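You operate a simulated robot arm through the tools that you are given. There is no shell and no other tool.

The job below is to be done with a simulated robot arm. You get a single attempt, and the scene is never put back.

TASK
Form a 10 mm socket on the blue-taped pipe.
Fine: set the depth knob, stand the pipe in the former ring, push the orange form button three times, press the release button, stand the pipe back in its pocket. Set down upright: what you pick out.

It is judged by the outcome, as a careful person would: the job done as asked, and still so three seconds after it is handed in. It fails if anything else is knocked over, pushed out of place, dropped, spilled or broken.

THE ROBOT
A 7-joint arm with a two-finger parallel gripper, fixed in place. Base frame: the origin is on the floor under the middle of its stand, x ahead of it, y to its left, z up. Lengths are in m, angles in rad, forces in N, time in s.
With the tool pointing down near the work surface it reaches from about 0.38 to 0.9 m from the base axis. Its first joint turns from -2.496 to 2.496 rad. Payload 3 kg.
The TCP is the grasp point between the finger pads, 0.03 m short of the fingertips. In the tool frame z runs along the fingers and y along their closing line. Largest opening 0.094 m; finger width 0.028, thickness 0.01; the body of the gripper, 0.05 by 0.096 m, starts 0.055 m behind the TCP.
Orientation is told as [roll, pitch, yaw] about the base's x, y, z axes, in that order, counted from this pose: with the fingers straight down and closing along the base's y, the tool's x points along the base's -x, its y along +y and its z along -z.

THE INTERFACE
- The arm moves only by the tool play_rows. Its argument "targets" is a list of rows, each an object of numbers (a shift or turn left out is 0, a gripper value left out holds the last): "x", "y", "z": the shift along the base's x, y, z in units of 50 mm (1.0 is 50 mm); "rx", "ry", "rz": the turn, a rotation vector about the base's x, y, z in units of 4 degrees (1.0 is 4 degrees); "claw": the finger opening in cm, from 0 to 9.4. In form: [{"x": .., "y": .., "z": .., "rx": .., "ry": .., "rz": .., "claw": ..}, ...]. A call has 1 to 20 rows; each row shifts and turns the commanded pose from where the row before left it. A call with a number of a shift or a turn outside -1 to 1 is refused whole. A row lasts 0.2 s, in which the tool goes at most 0.05 m and 0.15 rad; a call with a longer step from one row to the next is refused whole, and so is a gripper value outside its range. A pose out of reach is approached as far as the arm can. The call stops where the force on the tool passes 90 N (or 10 N more than at its start, if that is more) or the arm is blocked; 0.2 s more then pass. Each finger travels about 0.072 m/s and halts on what it meets, pressing with about 33 N; the grip force reading is that of the motor and also rises with nothing between the fingers. The clock runs only during rows and for 0.2 s after the last one: add rows that do not move to give the fingers time. It gives the time, the measured TCP pose, the force on the tool (base axes), the opening and the grip force at its end, in the units of the frame above (readings bear some noise), with the torque about the TCP (base axes, N m) and any sound that the robot's microphone picked up.
- Cameras (640 x 400 px; columns grow to the right, rows downward): "scene" is fixed at [0.0512, -0.4991, 1.6536]; the picture's right is [0.86, -0.51, 0.00], its down [-0.22, -0.38, -0.90] and it looks along [0.46, 0.77, -0.44] (base axes); focal length 338 px, centre (320, 200). "wrist" rides on the gripper at [0.076, 0.014, -0.103] in the tool frame; the picture's right is [-0.18, 0.98, 0.00], its down [-0.75, -0.14, -0.64] and it looks along [-0.63, -0.12, 0.77] (tool axes); focal length 243 px, centre (320, 200). There is no depth. A picture from a camera that has moved, and an enlarged one, comes with that camera's place and axes in the base frame and with its lens.
- camera(camera): a new picture of that camera. It takes no simulated time.
- inspect(camera, box): a new picture of the part [left, top, right, bottom] of that camera's present view, enlarged. It takes no simulated time.
- hand_in(): hands the job in; it is judged then, once.

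Nothing tells you positions but the pictures and the camera data. Unless the task says otherwise, let go and move clear before handing in.

The tools are called after ">>>" as a command line: name --argument value ..., lists and objects as JSON in quotes. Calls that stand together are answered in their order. play_rows: Moves the arm, as the interface text tells. Its arguments: {"type":"object","properties":{"targets":{"type":"array","items":{"type":"object","properties":{"x":{"type":"number"},"y":{"type":"number"},"z":{"type":"number"},"rx":{"type":"number"},"ry":{"type":"number"},"rz":{"type":"number"},"claw":{"type":"number"}}}}},"required":["targets"]} The other tools are called the same way: camera (camera) takes a picture; inspect (camera, box) takes an enlarged picture of a part of a camera's view; hand_in () hands the job in.

At the start:

```text
time: 0.0
position: [0.4165, 0.3583, 1.2599]
tcp_rot: [0.0, 0.0, 0.0]
force: [-0.3, -0.1, 0.2]
moment: [-0.03, 0.01, -0.02]
width: 0.0938
grip_force: 0.1
```

scene: 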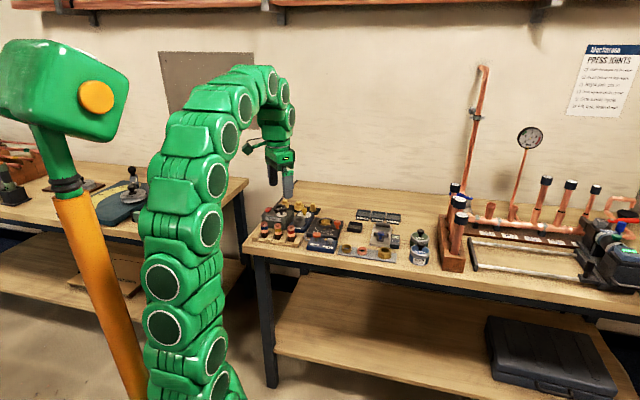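
wrist: 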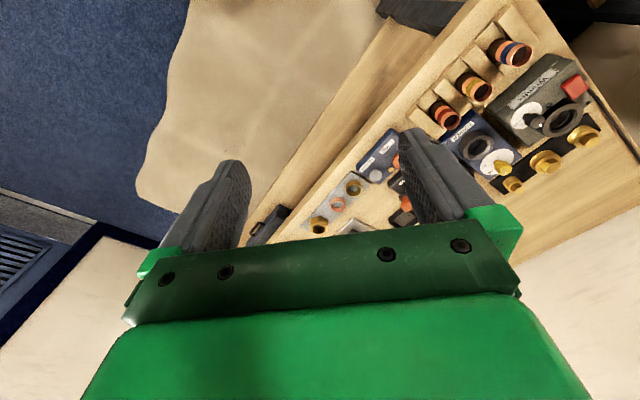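

I see a workbench with small fixtures (a pipe rack, former boxes with knobs and buttons). I'll take enlarged pictures to find the pieces before moving.

>>> inspect --camera "scene" --box '[240, 180, 440, 280]'

>>> inspect --camera "wrist" --box '[400, 20, 640, 200]'

>>> inspect --camera "wrist" --box '[240, 100, 460, 250]'

>>> inspect --camera "scene" --box '[560, 30, 640, 130]'

```text
3.20 times, centred on (340, 230) of scene
camera zoom: at [0.0512, -0.4991, 1.6536], right [0.86, -0.51, 0.0], down [-0.22, -0.38, -0.9], along [0.46, 0.77, -0.44], focal length 1082 px, centre (256, 104)
```

zoom: 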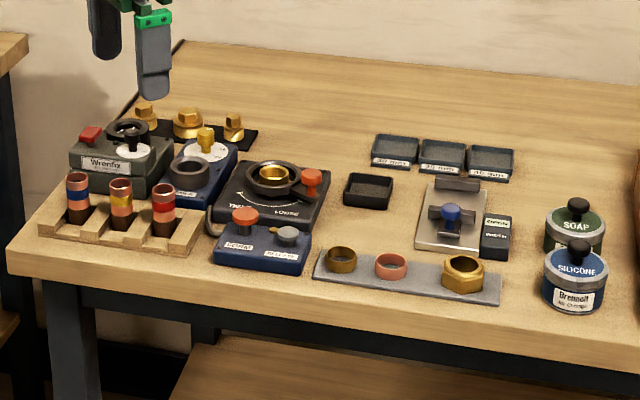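

```text
2.22 times, centred on (520, 110) of wrist
camera zoom: at [0.3409, 0.3725, 1.3613], right [0.18, 0.98, 0.0], down [0.75, -0.14, 0.64], along [0.63, -0.12, -0.77], focal length 539 px, centre (-124, 400)
```

zoom: 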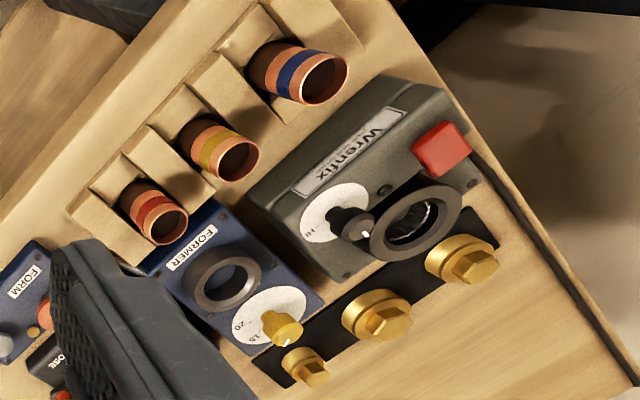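

```text
2.67 times, centred on (350, 175) of wrist
camera zoom: at [0.3409, 0.3725, 1.3613], right [0.18, 0.98, 0.0], down [0.75, -0.14, 0.64], along [0.63, -0.12, -0.77], focal length 647 px, centre (240, 267)
```

zoom: 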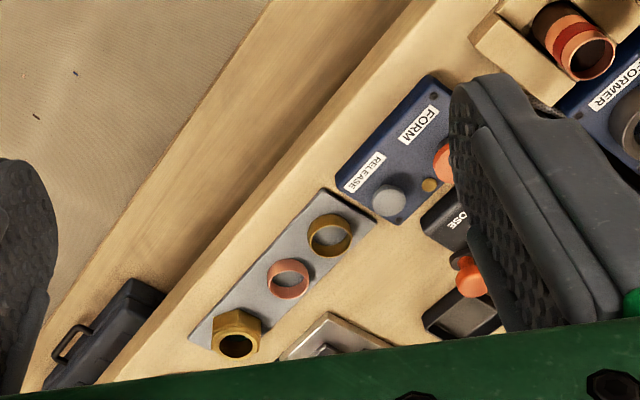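

```text
4.00 times, centred on (600, 80) of scene
camera zoom: at [0.0512, -0.4991, 1.6536], right [0.86, -0.51, 0.0], down [-0.22, -0.38, -0.9], along [0.46, 0.77, -0.44], focal length 1352 px, centre (-800, 680)
```

zoom: 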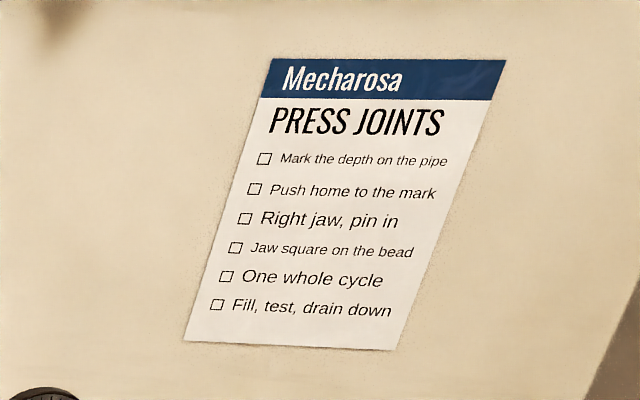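

The bench lies to the robot's left: a pipe rack, a blue FORMER box with ring and gold knob, a grey Wrenfix lookalike and a blue FORM/RELEASE box. I'll turn the wrist so that its camera looks across the bench and survey from above.

>>> play_rows --targets '[{"rz": 1, "x": 0.1}, {"rz": 1, "x": 0.1}, {"rz": 1, "x": 0.1}, {"rz": 1, "x": 0.1}, {"rz": 1, "x": 0.1}, {"rz": 1, "x": 0.1}, {"rz": 1, "x": 0.1}, {"rz": 1, "x": 0.1}, {"rz": 1, "x": 0.1}, {"rz": 1, "x": 0.1}, {"rz": 1, "x": 0.1}, {"rz": 1}, {"rz": 1}, {"rz": 1}, {"rz": 1}, {"rz": 1}, {"rz": 1}, {"rz": 1}, {"rz": 1}, {"rz": 1}]'

```text
time: 4.2
position: [0.4723, 0.358, 1.2589]
tcp_rot: [0.001, 0.0, 1.396]
force: [0.4, -0.2, 0.0]
moment: [-0.01, 0.03, -0.01]
width: 0.0939
grip_force: 0.0
```

>>> play_rows --targets '[{"rz": 1, "y": 0.5}, {"rz": 1, "y": 0.5}, {"rz": 0.5}, {}]'

>>> camera --camera "wrist"

```text
time: 5.2
position: [0.4723, 0.4083, 1.26]
tcp_rot: [0.0, -0.001, 1.572]
force: [-0.1, 0.2, -0.5]
moment: [0.0, 0.02, -0.01]
width: 0.0939
grip_force: 0.1
```

```text
taken
camera wrist: at [0.4579, 0.3324, 1.361], right [-0.98, 0.18, 0.0], down [0.14, 0.75, 0.64], along [0.12, 0.63, -0.77], focal length 243 px, centre (320, 200)
```

wrist: 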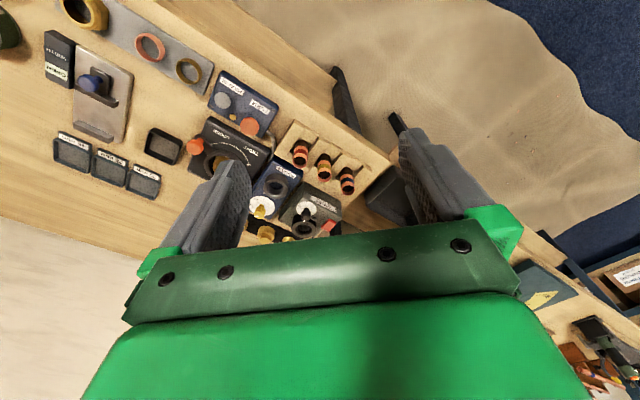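

The rack and former are just beyond the fingers in this view. I'll shift forward over the bench so that they come into the clear part of the picture.

>>> play_rows --targets '[{"y": 0.8}, {"y": 0.8}, {"y": 0.8}, {"y": 0.8, "x": 0.5}, {}]'

>>> camera --camera "wrist"

>>> inspect --camera "wrist" --box '[240, 20, 440, 145]'

```text
time: 6.4
position: [0.4751, 0.5154, 1.2507]
tcp_rot: [-0.001, 0.0, 1.571]
force: [-0.8, 0.0, 0.4]
moment: [-0.02, -0.01, 0.0]
width: 0.0941
grip_force: 0.1
out of reach, approached as far as the arm can: row 3, 4
```

```text
taken
camera wrist: at [0.4601, 0.4393, 1.3531], right [-0.98, 0.18, 0.0], down [0.14, 0.75, 0.64], along [0.12, 0.63, -0.77], focal length 243 px, centre (320, 200)
```

wrist: 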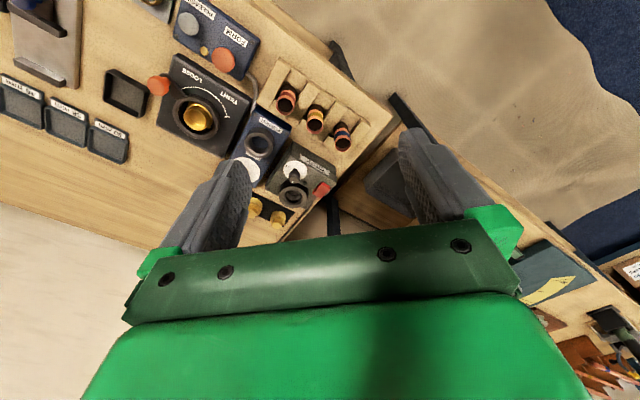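

```text
3.20 times, centred on (340, 82) of wrist
camera zoom: at [0.4601, 0.4393, 1.3531], right [-0.98, 0.18, 0.0], down [0.14, 0.75, 0.64], along [0.12, 0.63, -0.77], focal length 776 px, centre (256, 576)
```

zoom: 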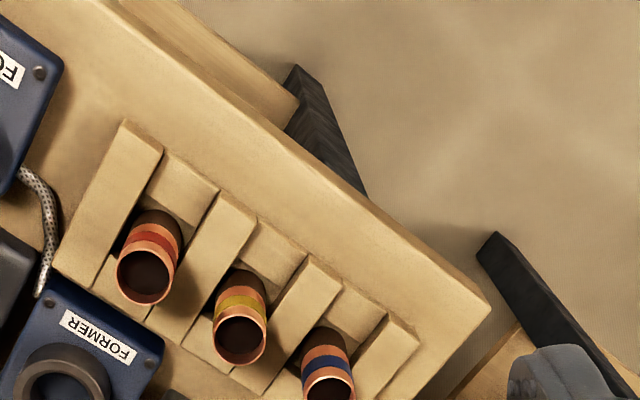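

The rack, former box and lookalike are in view. I'll take closer enlargements of each for measuring.

>>> inspect --camera "wrist" --box '[220, 70, 380, 170]'

>>> inspect --camera "wrist" --box '[220, 140, 380, 240]'

>>> inspect --camera "wrist" --box '[140, 0, 300, 100]'

>>> inspect --camera "scene" --box '[255, 195, 345, 255]'

```text
4.00 times, centred on (300, 120) of wrist
camera zoom: at [0.4601, 0.4393, 1.3531], right [-0.98, 0.18, 0.0], down [0.14, 0.75, 0.64], along [0.12, 0.63, -0.77], focal length 970 px, centre (400, 520)
```

zoom: 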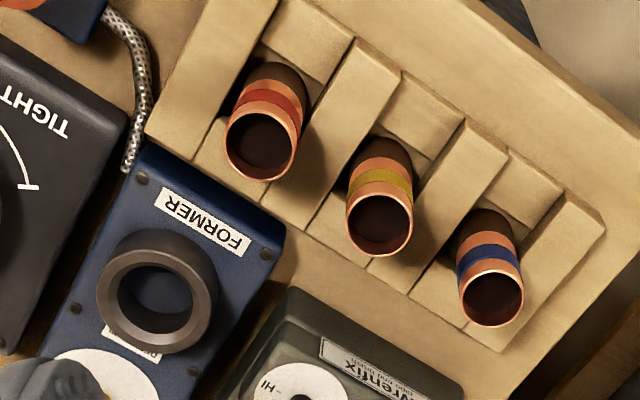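

```text
4.00 times, centred on (300, 190) of wrist
camera zoom: at [0.4601, 0.4393, 1.3531], right [-0.98, 0.18, 0.0], down [0.14, 0.75, 0.64], along [0.12, 0.63, -0.77], focal length 970 px, centre (400, 240)
```

zoom: 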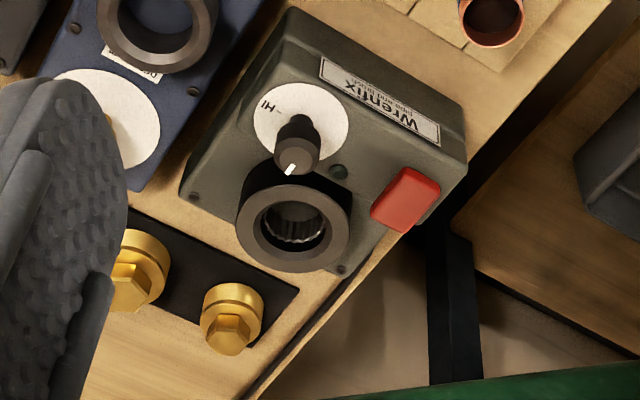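

```text
4.00 times, centred on (220, 50) of wrist
camera zoom: at [0.4601, 0.4393, 1.3531], right [-0.98, 0.18, 0.0], down [0.14, 0.75, 0.64], along [0.12, 0.63, -0.77], focal length 970 px, centre (720, 800)
```

zoom: 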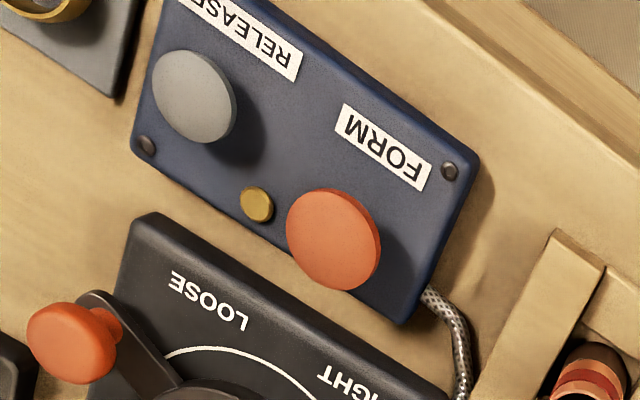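

```text
6.67 times, centred on (300, 225) of scene
camera zoom: at [0.0512, -0.4991, 1.6536], right [0.86, -0.51, 0.0], down [-0.22, -0.38, -0.9], along [0.46, 0.77, -0.44], focal length 2253 px, centre (453, 33)
```

zoom: 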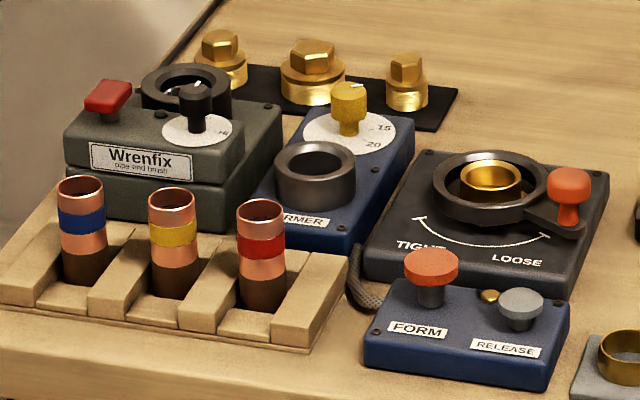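

The bench runs at 45° to the base axes, with the rack nearest me and the former's ring and knob behind it. I'll turn to 45° yaw and come lower to measure.

>>> play_rows --targets '[{"rz": -1, "z": -0.4}, {"rz": -1, "z": -0.4}, {"rz": -1, "z": -0.4}, {"rz": -1}, {"rz": -1}, {"rz": -1}, {"rz": -1}, {"rz": -1}, {"rz": -1}, {"rz": -1}, {"rz": -1}, {"rz": -0.25}, {}]'

>>> camera --camera "wrist"

```text
time: 9.2
position: [0.4737, 0.5143, 1.1908]
tcp_rot: [0.0, 0.0, 0.785]
force: [-0.2, 0.3, 0.3]
moment: [0.0, 0.0, 0.02]
width: 0.094
grip_force: 0.1
```

```text
taken
camera wrist: at [0.4101, 0.4712, 1.2927], right [-0.56, 0.83, 0.0], down [0.63, 0.43, 0.64], along [0.53, 0.36, -0.77], focal length 243 px, centre (320, 200)
```

wrist: 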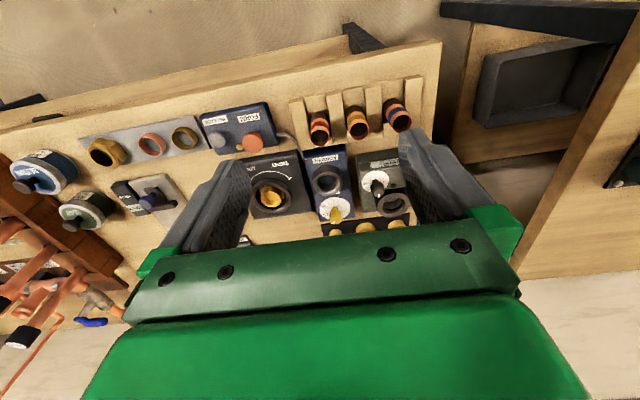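

>>> inspect --camera "wrist" --box '[240, 130, 432, 250]'

>>> inspect --camera "wrist" --box '[180, 60, 440, 222]'

>>> inspect --camera "wrist" --box '[270, 60, 430, 160]'

```text
3.33 times, centred on (336, 190) of wrist
camera zoom: at [0.4101, 0.4712, 1.2927], right [-0.56, 0.83, 0.0], down [0.63, 0.43, 0.64], along [0.53, 0.36, -0.77], focal length 809 px, centre (267, 233)
```

zoom: 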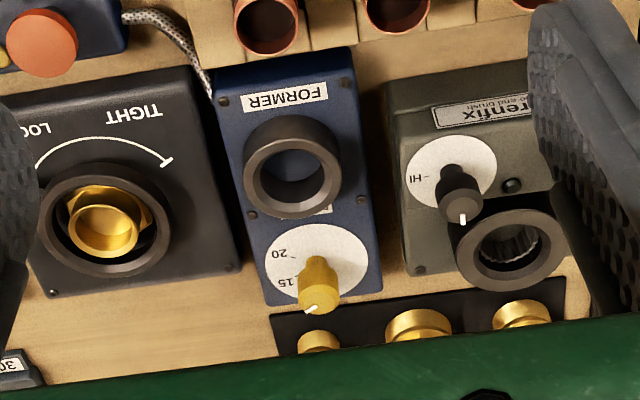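

```text
2.46 times, centred on (310, 141) of wrist
camera zoom: at [0.4101, 0.4712, 1.2927], right [-0.56, 0.83, 0.0], down [0.63, 0.43, 0.64], along [0.53, 0.36, -0.77], focal length 597 px, centre (345, 345)
```

zoom: 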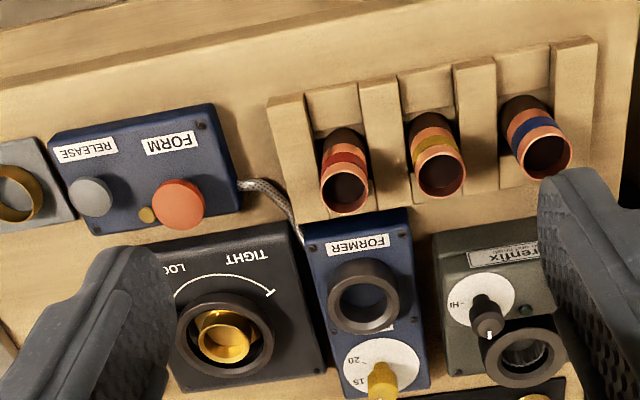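

```text
4.00 times, centred on (350, 110) of wrist
camera zoom: at [0.4101, 0.4712, 1.2927], right [-0.56, 0.83, 0.0], down [0.63, 0.43, 0.64], along [0.53, 0.36, -0.77], focal length 970 px, centre (200, 560)
```

zoom: 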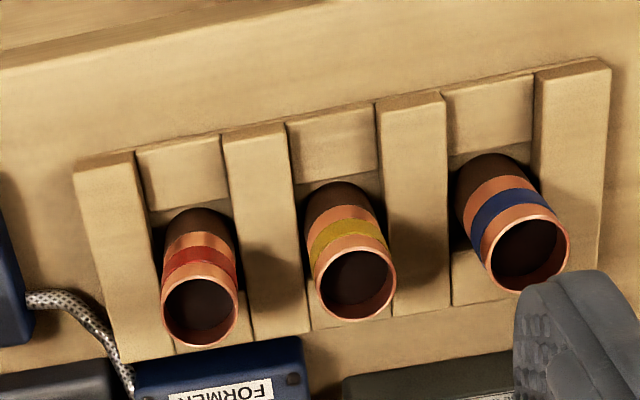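

The former's ring and dial are clear now, with "20" and "15" readable on the dial. I'll look closer at the dial's remaining marks and the pointer.

>>> inspect --camera "wrist" --box '[300, 180, 380, 230]'

>>> inspect --camera "scene" --box '[285, 200, 325, 225]'

>>> inspect --camera "scene" --box '[300, 222, 350, 254]'

```text
8.00 times, centred on (340, 205) of wrist
camera zoom: at [0.4101, 0.4712, 1.2927], right [-0.56, 0.83, 0.0], down [0.63, 0.43, 0.64], along [0.53, 0.36, -0.77], focal length 1941 px, centre (160, 160)
```

zoom: 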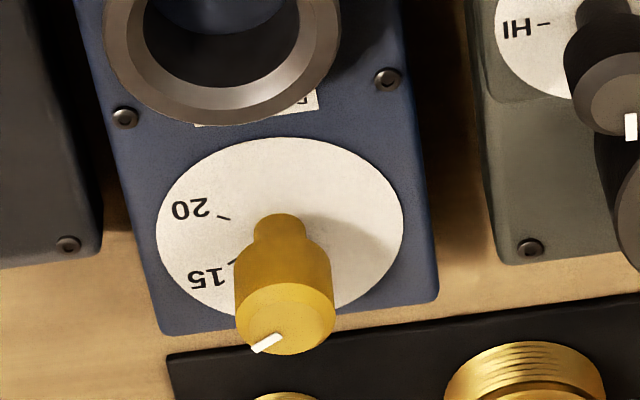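

```text
16.00 times, centred on (305, 212) of scene
camera zoom: at [0.0512, -0.4991, 1.6536], right [0.86, -0.51, 0.0], down [-0.22, -0.38, -0.9], along [0.46, 0.77, -0.44], focal length 5407 px, centre (560, 0)
```

zoom: 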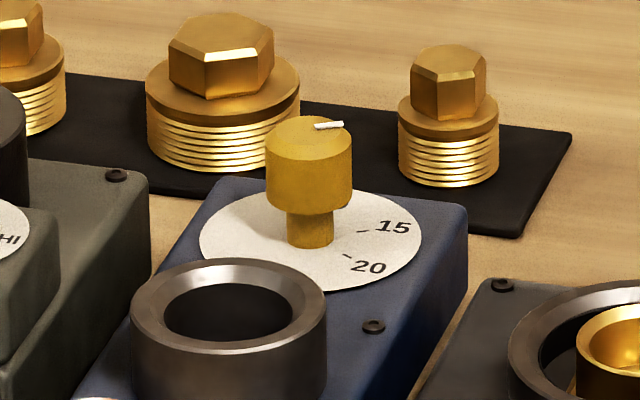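

```text
12.50 times, centred on (325, 238) of scene
camera zoom: at [0.0512, -0.4991, 1.6536], right [0.86, -0.51, 0.0], down [-0.22, -0.38, -0.9], along [0.46, 0.77, -0.44], focal length 4224 px, centre (258, -275)
```

zoom: 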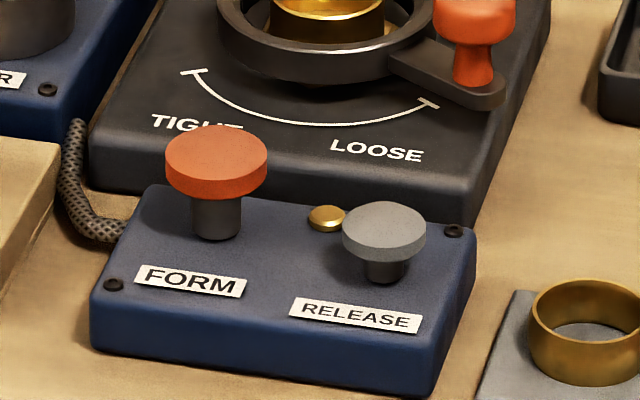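

The dial's remaining marks are hidden behind the knob from here. I'll swing the wrist a quarter turn so that the camera looks along the bench and down on the dial.

>>> play_rows --targets '[{"rz": 1}, {"rz": 1}, {"rz": 1}, {"rz": 1}, {"rz": 1}, {"rz": 1}, {"rz": 1}, {"rz": 1}, {"rz": 1}, {"rz": 1}, {"rz": 1}, {"rz": 1}, {"rz": 1}, {"rz": 1}, {"rz": 1}, {"rz": 1}, {"rz": 1}, {"rz": 1}, {"rz": 1}, {"rz": 1}]'

>>> play_rows --targets '[{"rz": 1, "z": -0.5}, {"rz": 1, "z": -0.5}, {"rz": 0.5, "z": -0.5, "x": 0.4, "y": 0.4}, {"x": 0.5, "y": 0.5}, {"x": 0.5, "y": 0.5}, {"x": 0.4, "y": 0.4}, {}]'

>>> camera --camera "wrist"

```text
time: 13.4
position: [0.474, 0.5134, 1.1909]
tcp_rot: [0.0, 0.0, 2.182]
force: [-0.4, -0.4, -0.8]
moment: [0.02, 0.0, -0.02]
width: 0.094
grip_force: 0.0
```

```text
time: 15.0
position: [0.5574, 0.5976, 1.1153]
tcp_rot: [0.0, -0.001, 2.356]
force: [0.5, 0.0, -0.2]
moment: [-0.01, -0.04, 0.01]
width: 0.094
grip_force: 0.2
out of reach, approached as far as the arm can: row 6
```

```text
taken
camera wrist: at [0.6008, 0.534, 1.2175], right [-0.82, -0.57, 0.0], down [-0.43, 0.63, 0.64], along [-0.36, 0.53, -0.77], focal length 243 px, centre (320, 200)
```

wrist: 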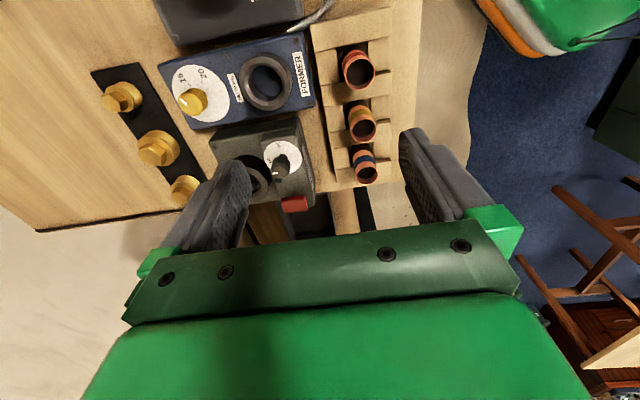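

>>> inspect --camera "wrist" --box '[150, 50, 246, 110]'

>>> inspect --camera "wrist" --box '[150, 20, 310, 120]'

>>> inspect --camera "wrist" --box '[300, 20, 428, 200]'

```text
6.67 times, centred on (198, 80) of wrist
camera zoom: at [0.6008, 0.534, 1.2175], right [-0.82, -0.57, 0.0], down [-0.43, 0.63, 0.64], along [-0.36, 0.53, -0.77], focal length 1618 px, centre (1133, 1000)
```

zoom: 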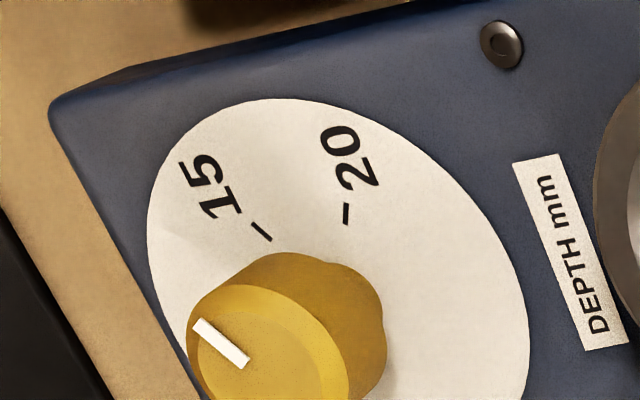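

```text
4.00 times, centred on (230, 70) of wrist
camera zoom: at [0.6008, 0.534, 1.2175], right [-0.82, -0.57, 0.0], down [-0.43, 0.63, 0.64], along [-0.36, 0.53, -0.77], focal length 970 px, centre (680, 720)
```

zoom: 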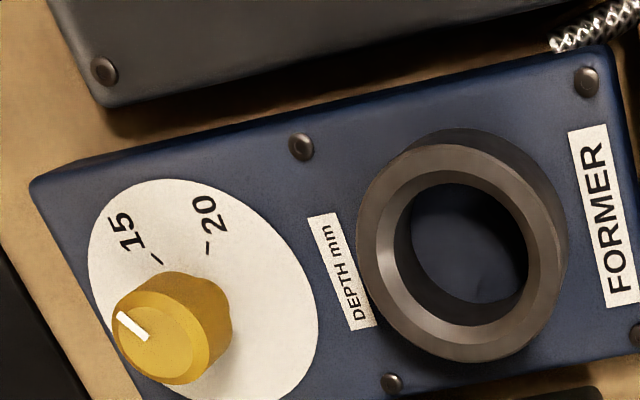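

```text
2.22 times, centred on (364, 110) of wrist
camera zoom: at [0.6008, 0.534, 1.2175], right [-0.82, -0.57, 0.0], down [-0.43, 0.63, 0.64], along [-0.36, 0.53, -0.77], focal length 539 px, centre (222, 400)
```

zoom: 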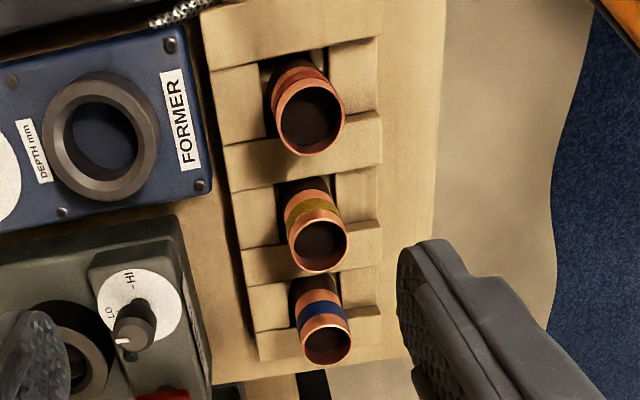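

The knob on the former sits at 15, on a brass round head at roughly 0.95 m out, and the marks on the back of the dial are still hidden. I'll swing another quarter turn so that the camera looks back from behind the knob.

>>> play_rows --targets '[{"rz": 1}, {"rz": 1}, {"rz": 1}, {"rz": 1}, {"rz": 1}, {"rz": 1}, {"rz": 1}, {"rz": 1}, {"rz": 1}, {"rz": 1}, {"rz": 1}, {"rz": 1}, {"rz": 1}, {"rz": 1}, {"rz": 1}, {"rz": 1}, {"rz": 1}, {"rz": 1}, {"rz": 1}, {"rz": 1}]'

>>> camera --camera "wrist"

```text
time: 19.2
position: [0.5577, 0.5979, 1.1151]
tcp_rot: [-0.001, 0.001, -2.53]
force: [-0.1, 0.5, -0.3]
moment: [-0.02, 0.0, 0.0]
width: 0.0942
grip_force: 0.0
```

```text
taken
camera wrist: at [0.6278, 0.6301, 1.2178], right [0.41, -0.91, 0.0], down [-0.7, -0.32, 0.64], along [-0.58, -0.27, -0.77], focal length 243 px, centre (320, 200)
```

wrist: 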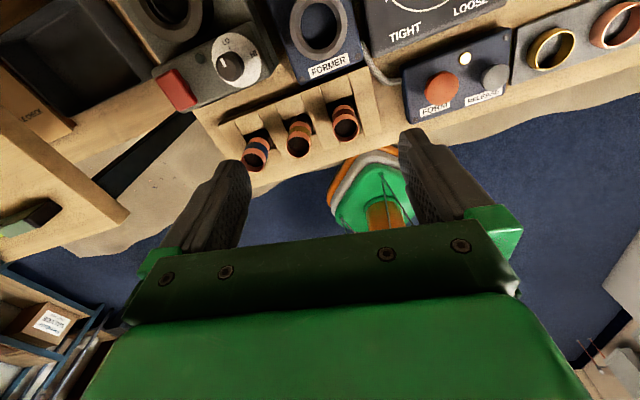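

The quarter turn works. I'll tilt the fingers outward by about 20° and reach a bit further so the dial comes into the top of the picture.

>>> play_rows --targets '[{"rz": 1}, {"rz": 1}, {"rz": 0.5}, {"rx": 0.7071, "ry": -0.7071}, {"rx": 0.7071, "ry": -0.7071}, {"rx": 0.7071, "ry": -0.7071}, {"rx": 0.7071, "ry": -0.7071}, {"rx": 0.7071, "ry": -0.7071}, {"x": 0.3, "y": 0.3}, {"x": 0.3, "y": 0.3}, {"x": 0.3, "y": 0.3}, {"x": 0.2, "y": 0.2}, {}]'

>>> camera --camera "wrist"

```text
time: 22.0
position: [0.6118, 0.6522, 1.1148]
tcp_rot: [0.001, 0.347, -2.356]
force: [0.1, -1.0, 0.5]
moment: [-0.03, 0.04, -0.01]
width: 0.0939
grip_force: 0.0
```

```text
taken
camera wrist: at [0.648, 0.6685, 1.237], right [0.57, -0.82, -0.06], down [-0.76, -0.56, 0.35], along [-0.32, -0.15, -0.94], focal length 243 px, centre (320, 200)
```

wrist: 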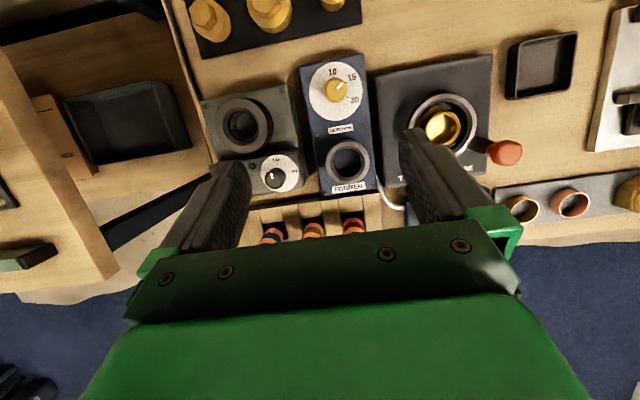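

Now the dial is seen from almost straight above, with 10, 15 and 20 marked. I'll enlarge it and the devices around it.

>>> inspect --camera "wrist" --box '[296, 50, 376, 100]'

>>> inspect --camera "wrist" --box '[192, 50, 400, 180]'

>>> inspect --camera "wrist" --box '[240, 150, 400, 250]'

```text
8.00 times, centred on (336, 75) of wrist
camera zoom: at [0.648, 0.6685, 1.237], right [0.57, -0.82, -0.06], down [-0.76, -0.56, 0.35], along [-0.32, -0.15, -0.94], focal length 1941 px, centre (192, 1200)
```

zoom: 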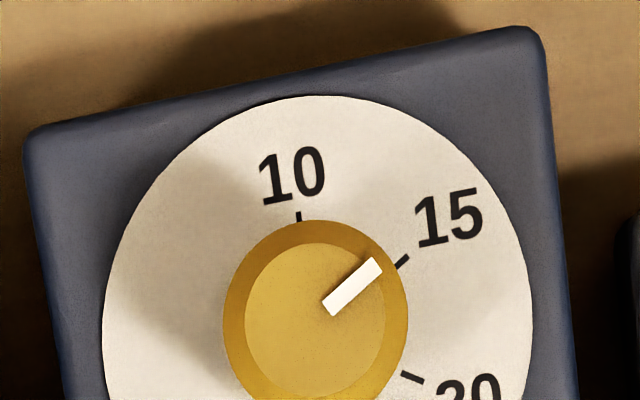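

```text
3.08 times, centred on (296, 115) of wrist
camera zoom: at [0.648, 0.6685, 1.237], right [0.57, -0.82, -0.06], down [-0.76, -0.56, 0.35], along [-0.32, -0.15, -0.94], focal length 746 px, centre (394, 462)
```

zoom: 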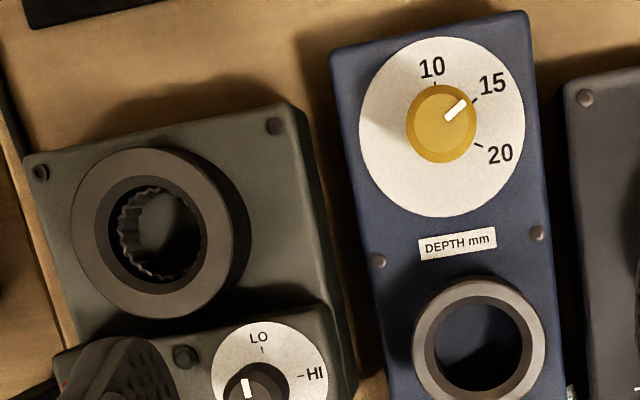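

```text
4.00 times, centred on (320, 200) of wrist
camera zoom: at [0.648, 0.6685, 1.237], right [0.57, -0.82, -0.06], down [-0.76, -0.56, 0.35], along [-0.32, -0.15, -0.94], focal length 970 px, centre (320, 200)
```

zoom: 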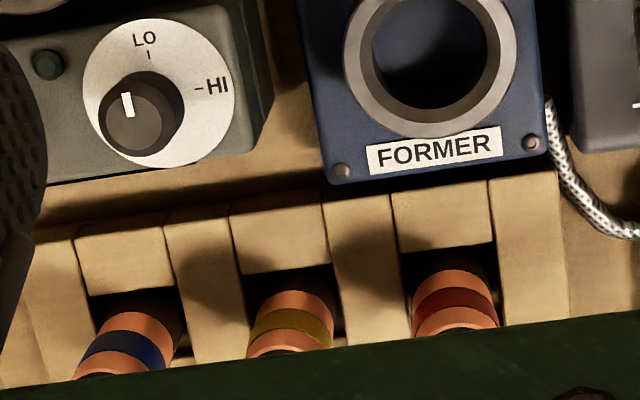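

The dial reads 10 straight back, 15 at one o'clock-right and 20 at right-lower, with the pointer on 15; I need to turn it about 60° counter-clockwise. First I'll test in the air that the wrist can reach the end of that turn.

>>> play_rows --targets '[{"rz": 1}, {"rz": 1}, {"rz": 1}, {"rz": 1}, {"rz": 1}, {"rz": 1}, {"rz": 1}, {"rz": 1}, {}]'

```text
time: 24.0
position: [0.6174, 0.6361, 1.1093]
tcp_rot: [0.0, 0.35, -2.221]
force: [0.7, 1.0, 0.1]
moment: [0.02, -0.01, 0.02]
width: 0.0939
grip_force: 0.1
out of reach, approached as far as the arm can: row 2, 3, 4, 5, 6, 7, 8
```

The wrist's turn limit is near 233°, so I'll turn the knob in two 30° bites instead. I'll rotate to the start angle and move above the knob with the fingers part open.

>>> play_rows --targets '[{"rz": -1, "claw": 5.5}, {"rz": -1}, {"rz": -1}, {"rz": -1}, {"rz": -1}, {"rz": -1}, {"rz": -1}, {"rz": -1}, {"rz": -1}, {"rz": -0.436}, {"x": 0.2, "y": 0.3, "z": -0.4}, {"x": 0.2, "y": 0.3, "z": -0.4}, {"x": 0.2, "y": 0.2, "z": -0.4}, {"x": 0.186, "y": 0.056, "z": -0.386}, {}]'

>>> camera --camera "wrist"

```text
time: 27.2
position: [0.6505, 0.6717, 1.0269]
tcp_rot: [-0.002, 0.351, -2.878]
force: [0.6, 0.5, 0.3]
moment: [0.02, 0.01, 0.0]
width: 0.0549
grip_force: 0.0
out of reach, approached as far as the arm can: row 14
```

```text
taken
camera wrist: at [0.689, 0.6683, 1.1492], right [0.09, -0.99, -0.06], down [-0.93, -0.11, 0.35], along [-0.35, 0.03, -0.94], focal length 243 px, centre (320, 200)
```

wrist: 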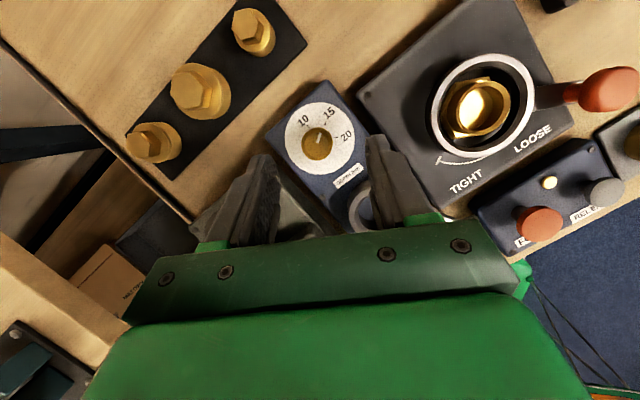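

>>> play_rows --targets '[{"z": -0.4}, {"x": 0.124, "y": 0.144, "z": -0.138}, {}]'

>>> inspect --camera "wrist" --box '[240, 60, 432, 180]'

>>> inspect --camera "scene" --box '[255, 180, 351, 240]'

```text
time: 28.0
position: [0.6571, 0.6783, 1.0002]
tcp_rot: [0.0, 0.348, -2.878]
force: [-0.2, 0.4, -0.1]
moment: [-0.01, -0.01, 0.0]
width: 0.0553
grip_force: 0.1
```

```text
3.33 times, centred on (336, 120) of wrist
camera zoom: at [0.6952, 0.6752, 1.1219], right [0.09, -0.99, -0.06], down [-0.93, -0.11, 0.35], along [-0.35, 0.03, -0.94], focal length 809 px, centre (267, 467)
```

zoom: 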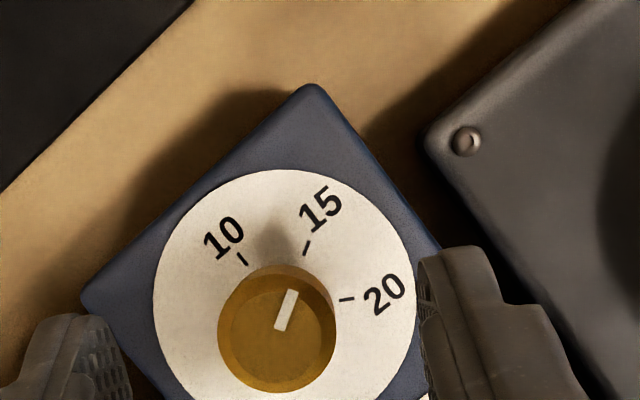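

```text
6.67 times, centred on (303, 210) of scene
camera zoom: at [0.0512, -0.4991, 1.6536], right [0.86, -0.51, 0.0], down [-0.22, -0.38, -0.9], along [0.46, 0.77, -0.44], focal length 2253 px, centre (433, 133)
```

zoom: 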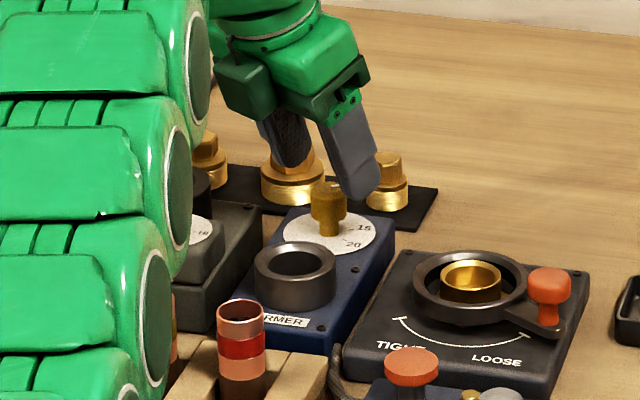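

The fingers straddle the knob as planned (measured knob centre agrees within about 1 mm). I'll lower to just above the dial and close on the knob.

>>> play_rows --targets '[{"z": -0.3}, {"z": -0.3}, {}]'

>>> inspect --camera "scene" --box '[275, 180, 339, 220]'

>>> camera --camera "wrist"

```text
time: 28.8
position: [0.657, 0.6802, 0.9697]
tcp_rot: [-0.002, 0.348, -2.876]
force: [-0.2, -1.5, -0.1]
moment: [-0.03, -0.02, 0.01]
width: 0.055
grip_force: 0.0
```

```text
10.00 times, centred on (307, 200) of scene
camera zoom: at [0.0512, -0.4991, 1.6536], right [0.86, -0.51, 0.0], down [-0.22, -0.38, -0.9], along [0.46, 0.77, -0.44], focal length 3380 px, centre (450, 200)
```

zoom: 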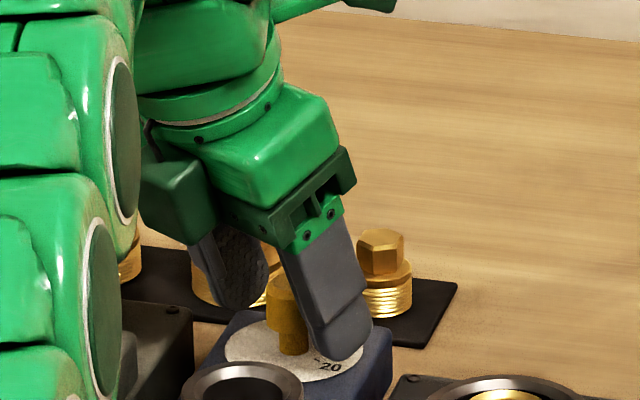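

```text
taken
camera wrist: at [0.6955, 0.6758, 1.092], right [0.09, -0.99, -0.06], down [-0.93, -0.11, 0.35], along [-0.35, 0.03, -0.94], focal length 243 px, centre (320, 200)
```

wrist: 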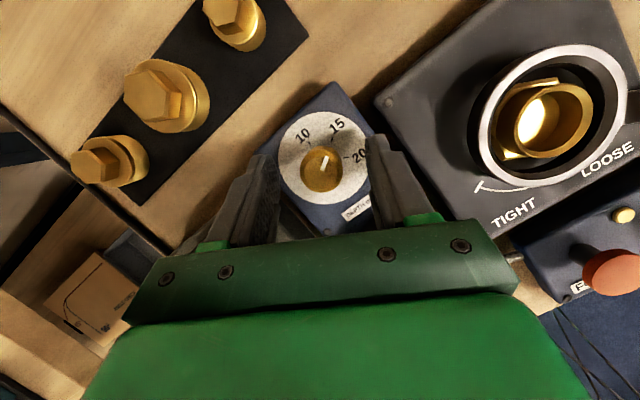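

>>> play_rows --targets '[{"claw": 1.0}, {}, {}, {}]'

>>> inspect --camera "wrist" --box '[240, 90, 400, 190]'

```text
time: 29.8
position: [0.6575, 0.6784, 0.9704]
tcp_rot: [-0.001, 0.349, -2.878]
force: [1.1, -13.8, -0.1]
moment: [-0.34, 0.17, -0.09]
width: 0.0237
grip_force: 45.3
```

```text
4.00 times, centred on (320, 140) of wrist
camera zoom: at [0.6963, 0.6748, 1.0918], right [0.09, -0.99, -0.06], down [-0.93, -0.11, 0.35], along [-0.35, 0.03, -0.94], focal length 970 px, centre (320, 440)
```

zoom: 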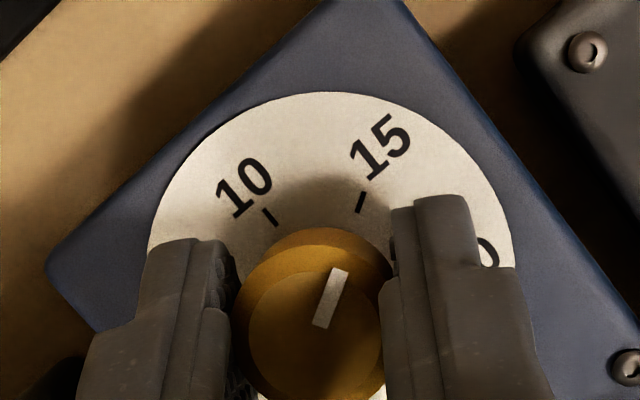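

The knob is gripped (24 mm across), with a slight side load because I'm about 2 mm off. I'll ease that off and turn the first 30° counter-clockwise.

>>> play_rows --targets '[{"y": -0.036, "x": 0.009}, {"rz": 1, "x": 0.0045, "y": -0.0077}, {"rz": 1, "x": 0.0045, "y": -0.0077}, {"rz": 1, "x": 0.0045, "y": -0.0077}, {"rz": 1, "x": 0.0045, "y": -0.0077}, {"rz": 1, "x": 0.0045, "y": -0.0077}, {"rz": 1, "x": 0.0045, "y": -0.0077}, {"rz": 1, "x": 0.0045, "y": -0.0077}, {"rz": 0.5, "x": 0.0045, "y": -0.0077}, {}]'

>>> inspect --camera "wrist" --box '[240, 90, 400, 190]'

```text
time: 32.0
position: [0.6584, 0.6764, 0.9695]
tcp_rot: [-0.003, 0.349, -2.353]
force: [14.5, 28.6, -0.7]
moment: [0.7, -0.6, 0.04]
width: 0.0235
grip_force: 44.7
```

```text
4.00 times, centred on (320, 140) of wrist
camera zoom: at [0.6942, 0.6915, 1.0919], right [0.58, -0.81, -0.06], down [-0.75, -0.56, 0.35], along [-0.32, -0.15, -0.94], focal length 970 px, centre (320, 440)
```

zoom: 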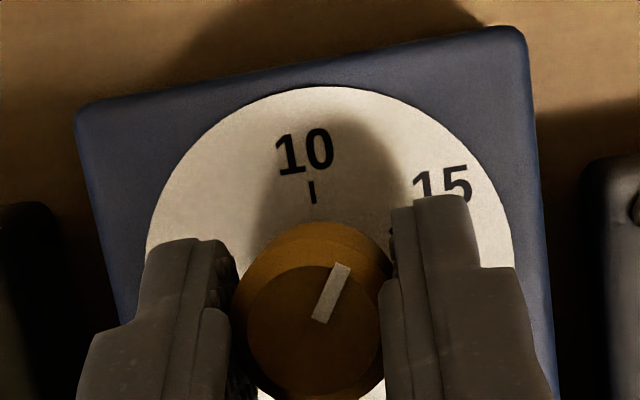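

The knob turned with the fingers and the pointer is now halfway between 15 and 10. I'll open, swing back 30° around the knob, and grip it again for the second half.

>>> play_rows --targets '[{"claw": 5.0}, {}, {}, {"rz": -1, "x": -0.0051, "y": 0.0101}, {"rz": -1, "x": -0.0051, "y": 0.0101}, {"rz": -1, "x": -0.0051, "y": 0.0101}, {"rz": -1, "x": -0.0051, "y": 0.0101}, {"rz": -1, "x": -0.0051, "y": 0.0101}, {"rz": -1, "x": -0.0051, "y": 0.0101}, {"rz": -1, "x": -0.0051, "y": 0.0101}, {"rz": -0.5, "x": -0.0051, "y": 0.0101}, {}]'

>>> inspect --camera "wrist" --box '[240, 90, 400, 190]'

```text
time: 34.6
position: [0.6563, 0.6791, 0.9692]
tcp_rot: [-0.001, 0.35, -2.877]
force: [0.3, 0.2, -1.1]
moment: [0.02, 0.01, -0.02]
width: 0.0502
grip_force: 0.1
```

```text
4.00 times, centred on (320, 140) of wrist
camera zoom: at [0.695, 0.6752, 1.092], right [0.09, -0.99, -0.06], down [-0.93, -0.11, 0.35], along [-0.35, 0.03, -0.94], focal length 970 px, centre (320, 440)
```

zoom: 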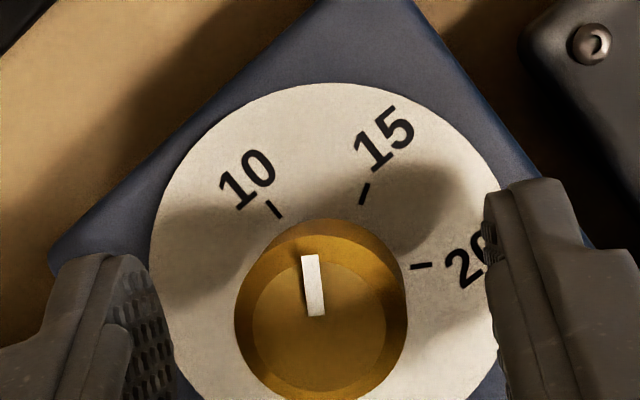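

>>> play_rows --targets '[{"claw": 1.0}, {}, {}, {}]'

```text
time: 35.6
position: [0.6566, 0.679, 0.9709]
tcp_rot: [-0.001, 0.349, -2.879]
force: [-3.3, -12.8, 1.0]
moment: [-0.16, 0.15, -0.1]
width: 0.0235
grip_force: 45.0
```

>>> play_rows --targets '[{"y": -0.012}, {"rz": 1, "x": 0.0045, "y": -0.0077}, {"rz": 1, "x": 0.0045, "y": -0.0077}, {"rz": 1, "x": 0.0045, "y": -0.0077}, {"rz": 1, "x": 0.0045, "y": -0.0077}, {}]'

>>> inspect --camera "wrist" --box '[240, 90, 400, 190]'

```text
time: 37.0
position: [0.6574, 0.6771, 0.9707]
tcp_rot: [0.0, 0.348, -2.597]
force: [3.3, -6.4, -10.0]
moment: [-0.33, 0.06, -0.05]
width: 0.0236
grip_force: 44.9
```

```text
4.00 times, centred on (320, 140) of wrist
camera zoom: at [0.6959, 0.6837, 1.0921], right [0.36, -0.93, -0.06], down [-0.87, -0.36, 0.35], along [-0.34, -0.07, -0.94], focal length 970 px, centre (320, 440)
```

zoom: 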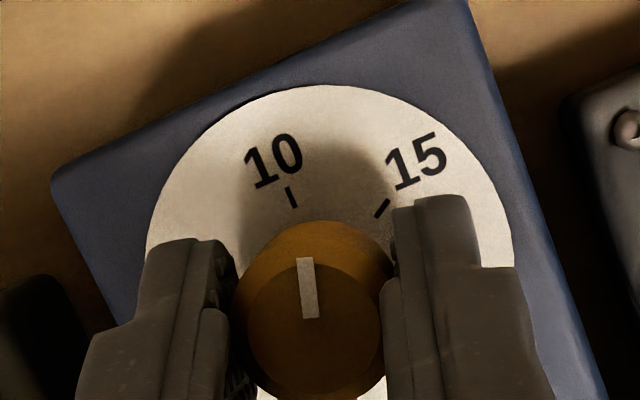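

>>> play_rows --targets '[{"rz": 1, "x": 0.0045, "y": -0.0077}, {"rz": 1, "x": 0.0045, "y": -0.0077}, {"rz": 1, "x": 0.0045, "y": -0.0077}, {"rz": 0.5, "x": 0.0045, "y": -0.0077}, {}]'

>>> inspect --camera "wrist" --box '[240, 90, 400, 190]'

```text
time: 38.2
position: [0.6576, 0.6747, 0.9699]
tcp_rot: [-0.003, 0.349, -2.352]
force: [8.8, 4.9, -5.8]
moment: [0.68, -0.52, 0.01]
width: 0.0236
grip_force: 44.9
```

```text
4.00 times, centred on (320, 140) of wrist
camera zoom: at [0.6941, 0.6912, 1.0922], right [0.58, -0.82, -0.06], down [-0.75, -0.56, 0.34], along [-0.32, -0.15, -0.94], focal length 970 px, centre (320, 440)
```

zoom: 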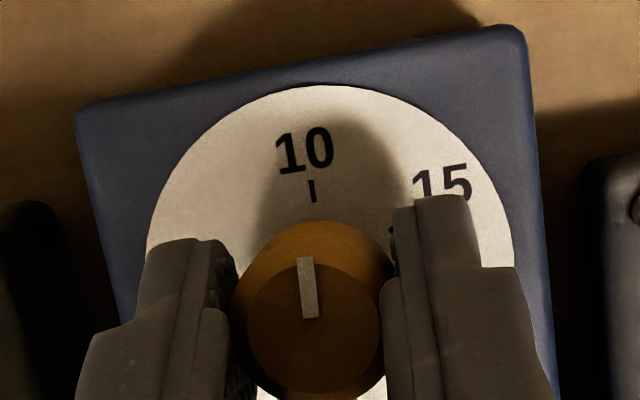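

The pointer now looks to be on the 10 mark. I'll let go, rise a little and check it in a sharper view.

>>> play_rows --targets '[{"claw": 5.5}, {}, {}, {"z": 0.5}, {"z": 0.5}, {}]'

>>> inspect --camera "wrist" --box '[280, 80, 360, 130]'

>>> inspect --camera "wrist" --box '[260, 80, 388, 160]'

```text
time: 39.6
position: [0.6558, 0.6774, 1.0197]
tcp_rot: [0.001, 0.35, -2.355]
force: [0.3, -0.2, 1.1]
moment: [-0.01, 0.03, 0.01]
width: 0.055
grip_force: 0.2
```

```text
8.00 times, centred on (320, 105) of wrist
camera zoom: at [0.6933, 0.6922, 1.1426], right [0.58, -0.82, -0.06], down [-0.75, -0.56, 0.35], along [-0.32, -0.15, -0.94], focal length 1941 px, centre (320, 960)
```

zoom: 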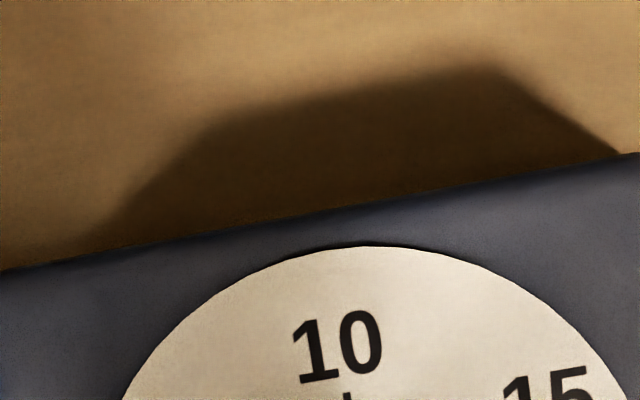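

```text
5.00 times, centred on (324, 120) of wrist
camera zoom: at [0.6933, 0.6922, 1.1426], right [0.58, -0.82, -0.06], down [-0.75, -0.56, 0.35], along [-0.32, -0.15, -0.94], focal length 1213 px, centre (300, 600)
```

zoom: 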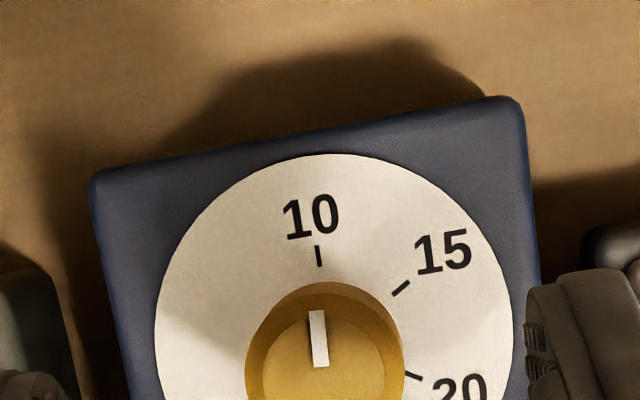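

>>> inspect --camera "wrist" --box '[296, 120, 360, 160]'

>>> inspect --camera "wrist" --box '[288, 110, 368, 160]'

```text
10.00 times, centred on (328, 140) of wrist
camera zoom: at [0.6933, 0.6922, 1.1426], right [0.58, -0.82, -0.06], down [-0.75, -0.56, 0.35], along [-0.32, -0.15, -0.94], focal length 2426 px, centre (240, 800)
```

zoom: 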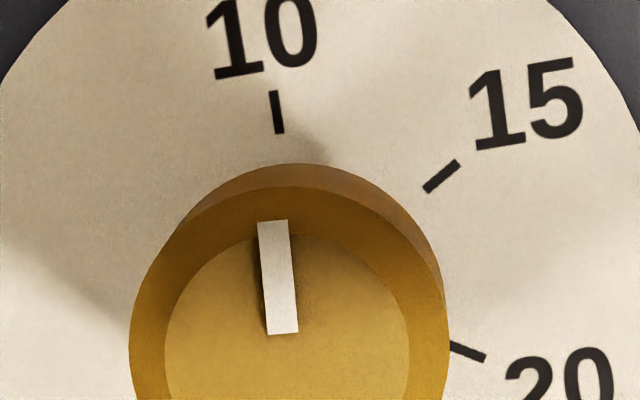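

```text
8.00 times, centred on (328, 135) of wrist
camera zoom: at [0.6933, 0.6922, 1.1426], right [0.58, -0.82, -0.06], down [-0.75, -0.56, 0.35], along [-0.32, -0.15, -0.94], focal length 1941 px, centre (256, 720)
```

zoom: 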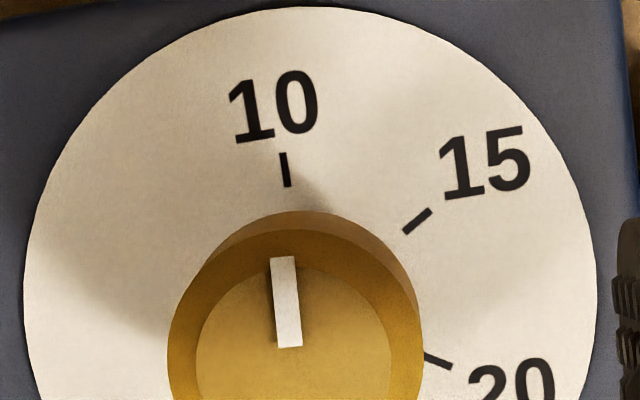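

The pointer is about 4–5° short of the 10 mark (some twist was lost on each release). I'll grip once more and nudge it the rest of the way.

>>> play_rows --targets '[{"rz": -1}, {"rz": -1}, {"rz": -0.5, "x": -0.021, "y": 0.035}, {"z": -0.5}, {"z": -0.5}, {}, {"claw": 1.0}, {}, {}, {}]'

```text
time: 41.8
position: [0.6575, 0.6767, 0.9704]
tcp_rot: [0.0, 0.348, -2.528]
force: [2.7, -11.1, 1.4]
moment: [-0.27, -0.01, -0.03]
width: 0.0235
grip_force: 45.2
```

>>> play_rows --targets '[{"rz": 0.8, "x": 0.006, "y": -0.006}, {"rz": 0.8, "x": 0.006, "y": -0.006}, {}, {}]'

>>> play_rows --targets '[{"claw": 5.5}, {}, {}, {"z": 0.5}, {"z": 0.5}, {}]'

>>> inspect --camera "wrist" --box '[296, 120, 360, 160]'

>>> inspect --camera "wrist" --box '[288, 110, 368, 160]'

```text
time: 42.8
position: [0.6586, 0.6763, 0.9701]
tcp_rot: [0.0, 0.35, -2.416]
force: [9.5, -14.0, 10.0]
moment: [0.06, -0.63, -0.4]
width: 0.0235
grip_force: 45.0
```

```text
time: 44.2
position: [0.6565, 0.676, 1.0208]
tcp_rot: [0.001, 0.349, -2.416]
force: [-0.3, 0.5, 0.3]
moment: [-0.02, 0.03, -0.01]
width: 0.0549
grip_force: 0.1
```

```text
10.00 times, centred on (328, 140) of wrist
camera zoom: at [0.694, 0.6904, 1.143], right [0.52, -0.85, -0.06], down [-0.79, -0.51, 0.35], along [-0.33, -0.13, -0.94], focal length 2426 px, centre (240, 800)
```

zoom: 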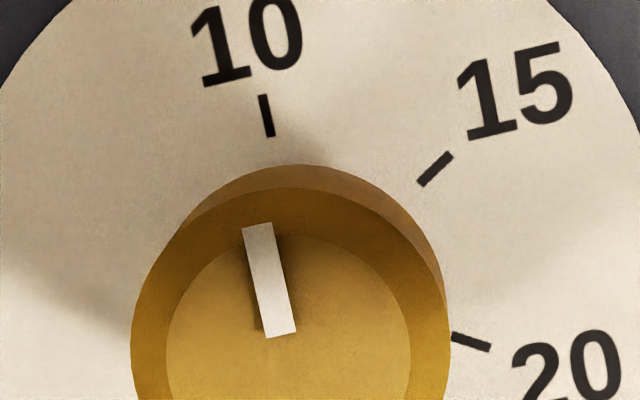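

```text
8.00 times, centred on (328, 135) of wrist
camera zoom: at [0.694, 0.6904, 1.143], right [0.52, -0.85, -0.06], down [-0.79, -0.51, 0.35], along [-0.33, -0.13, -0.94], focal length 1941 px, centre (256, 720)
```

zoom: 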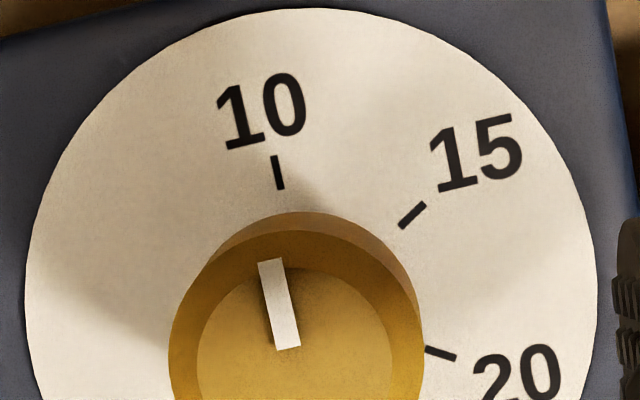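

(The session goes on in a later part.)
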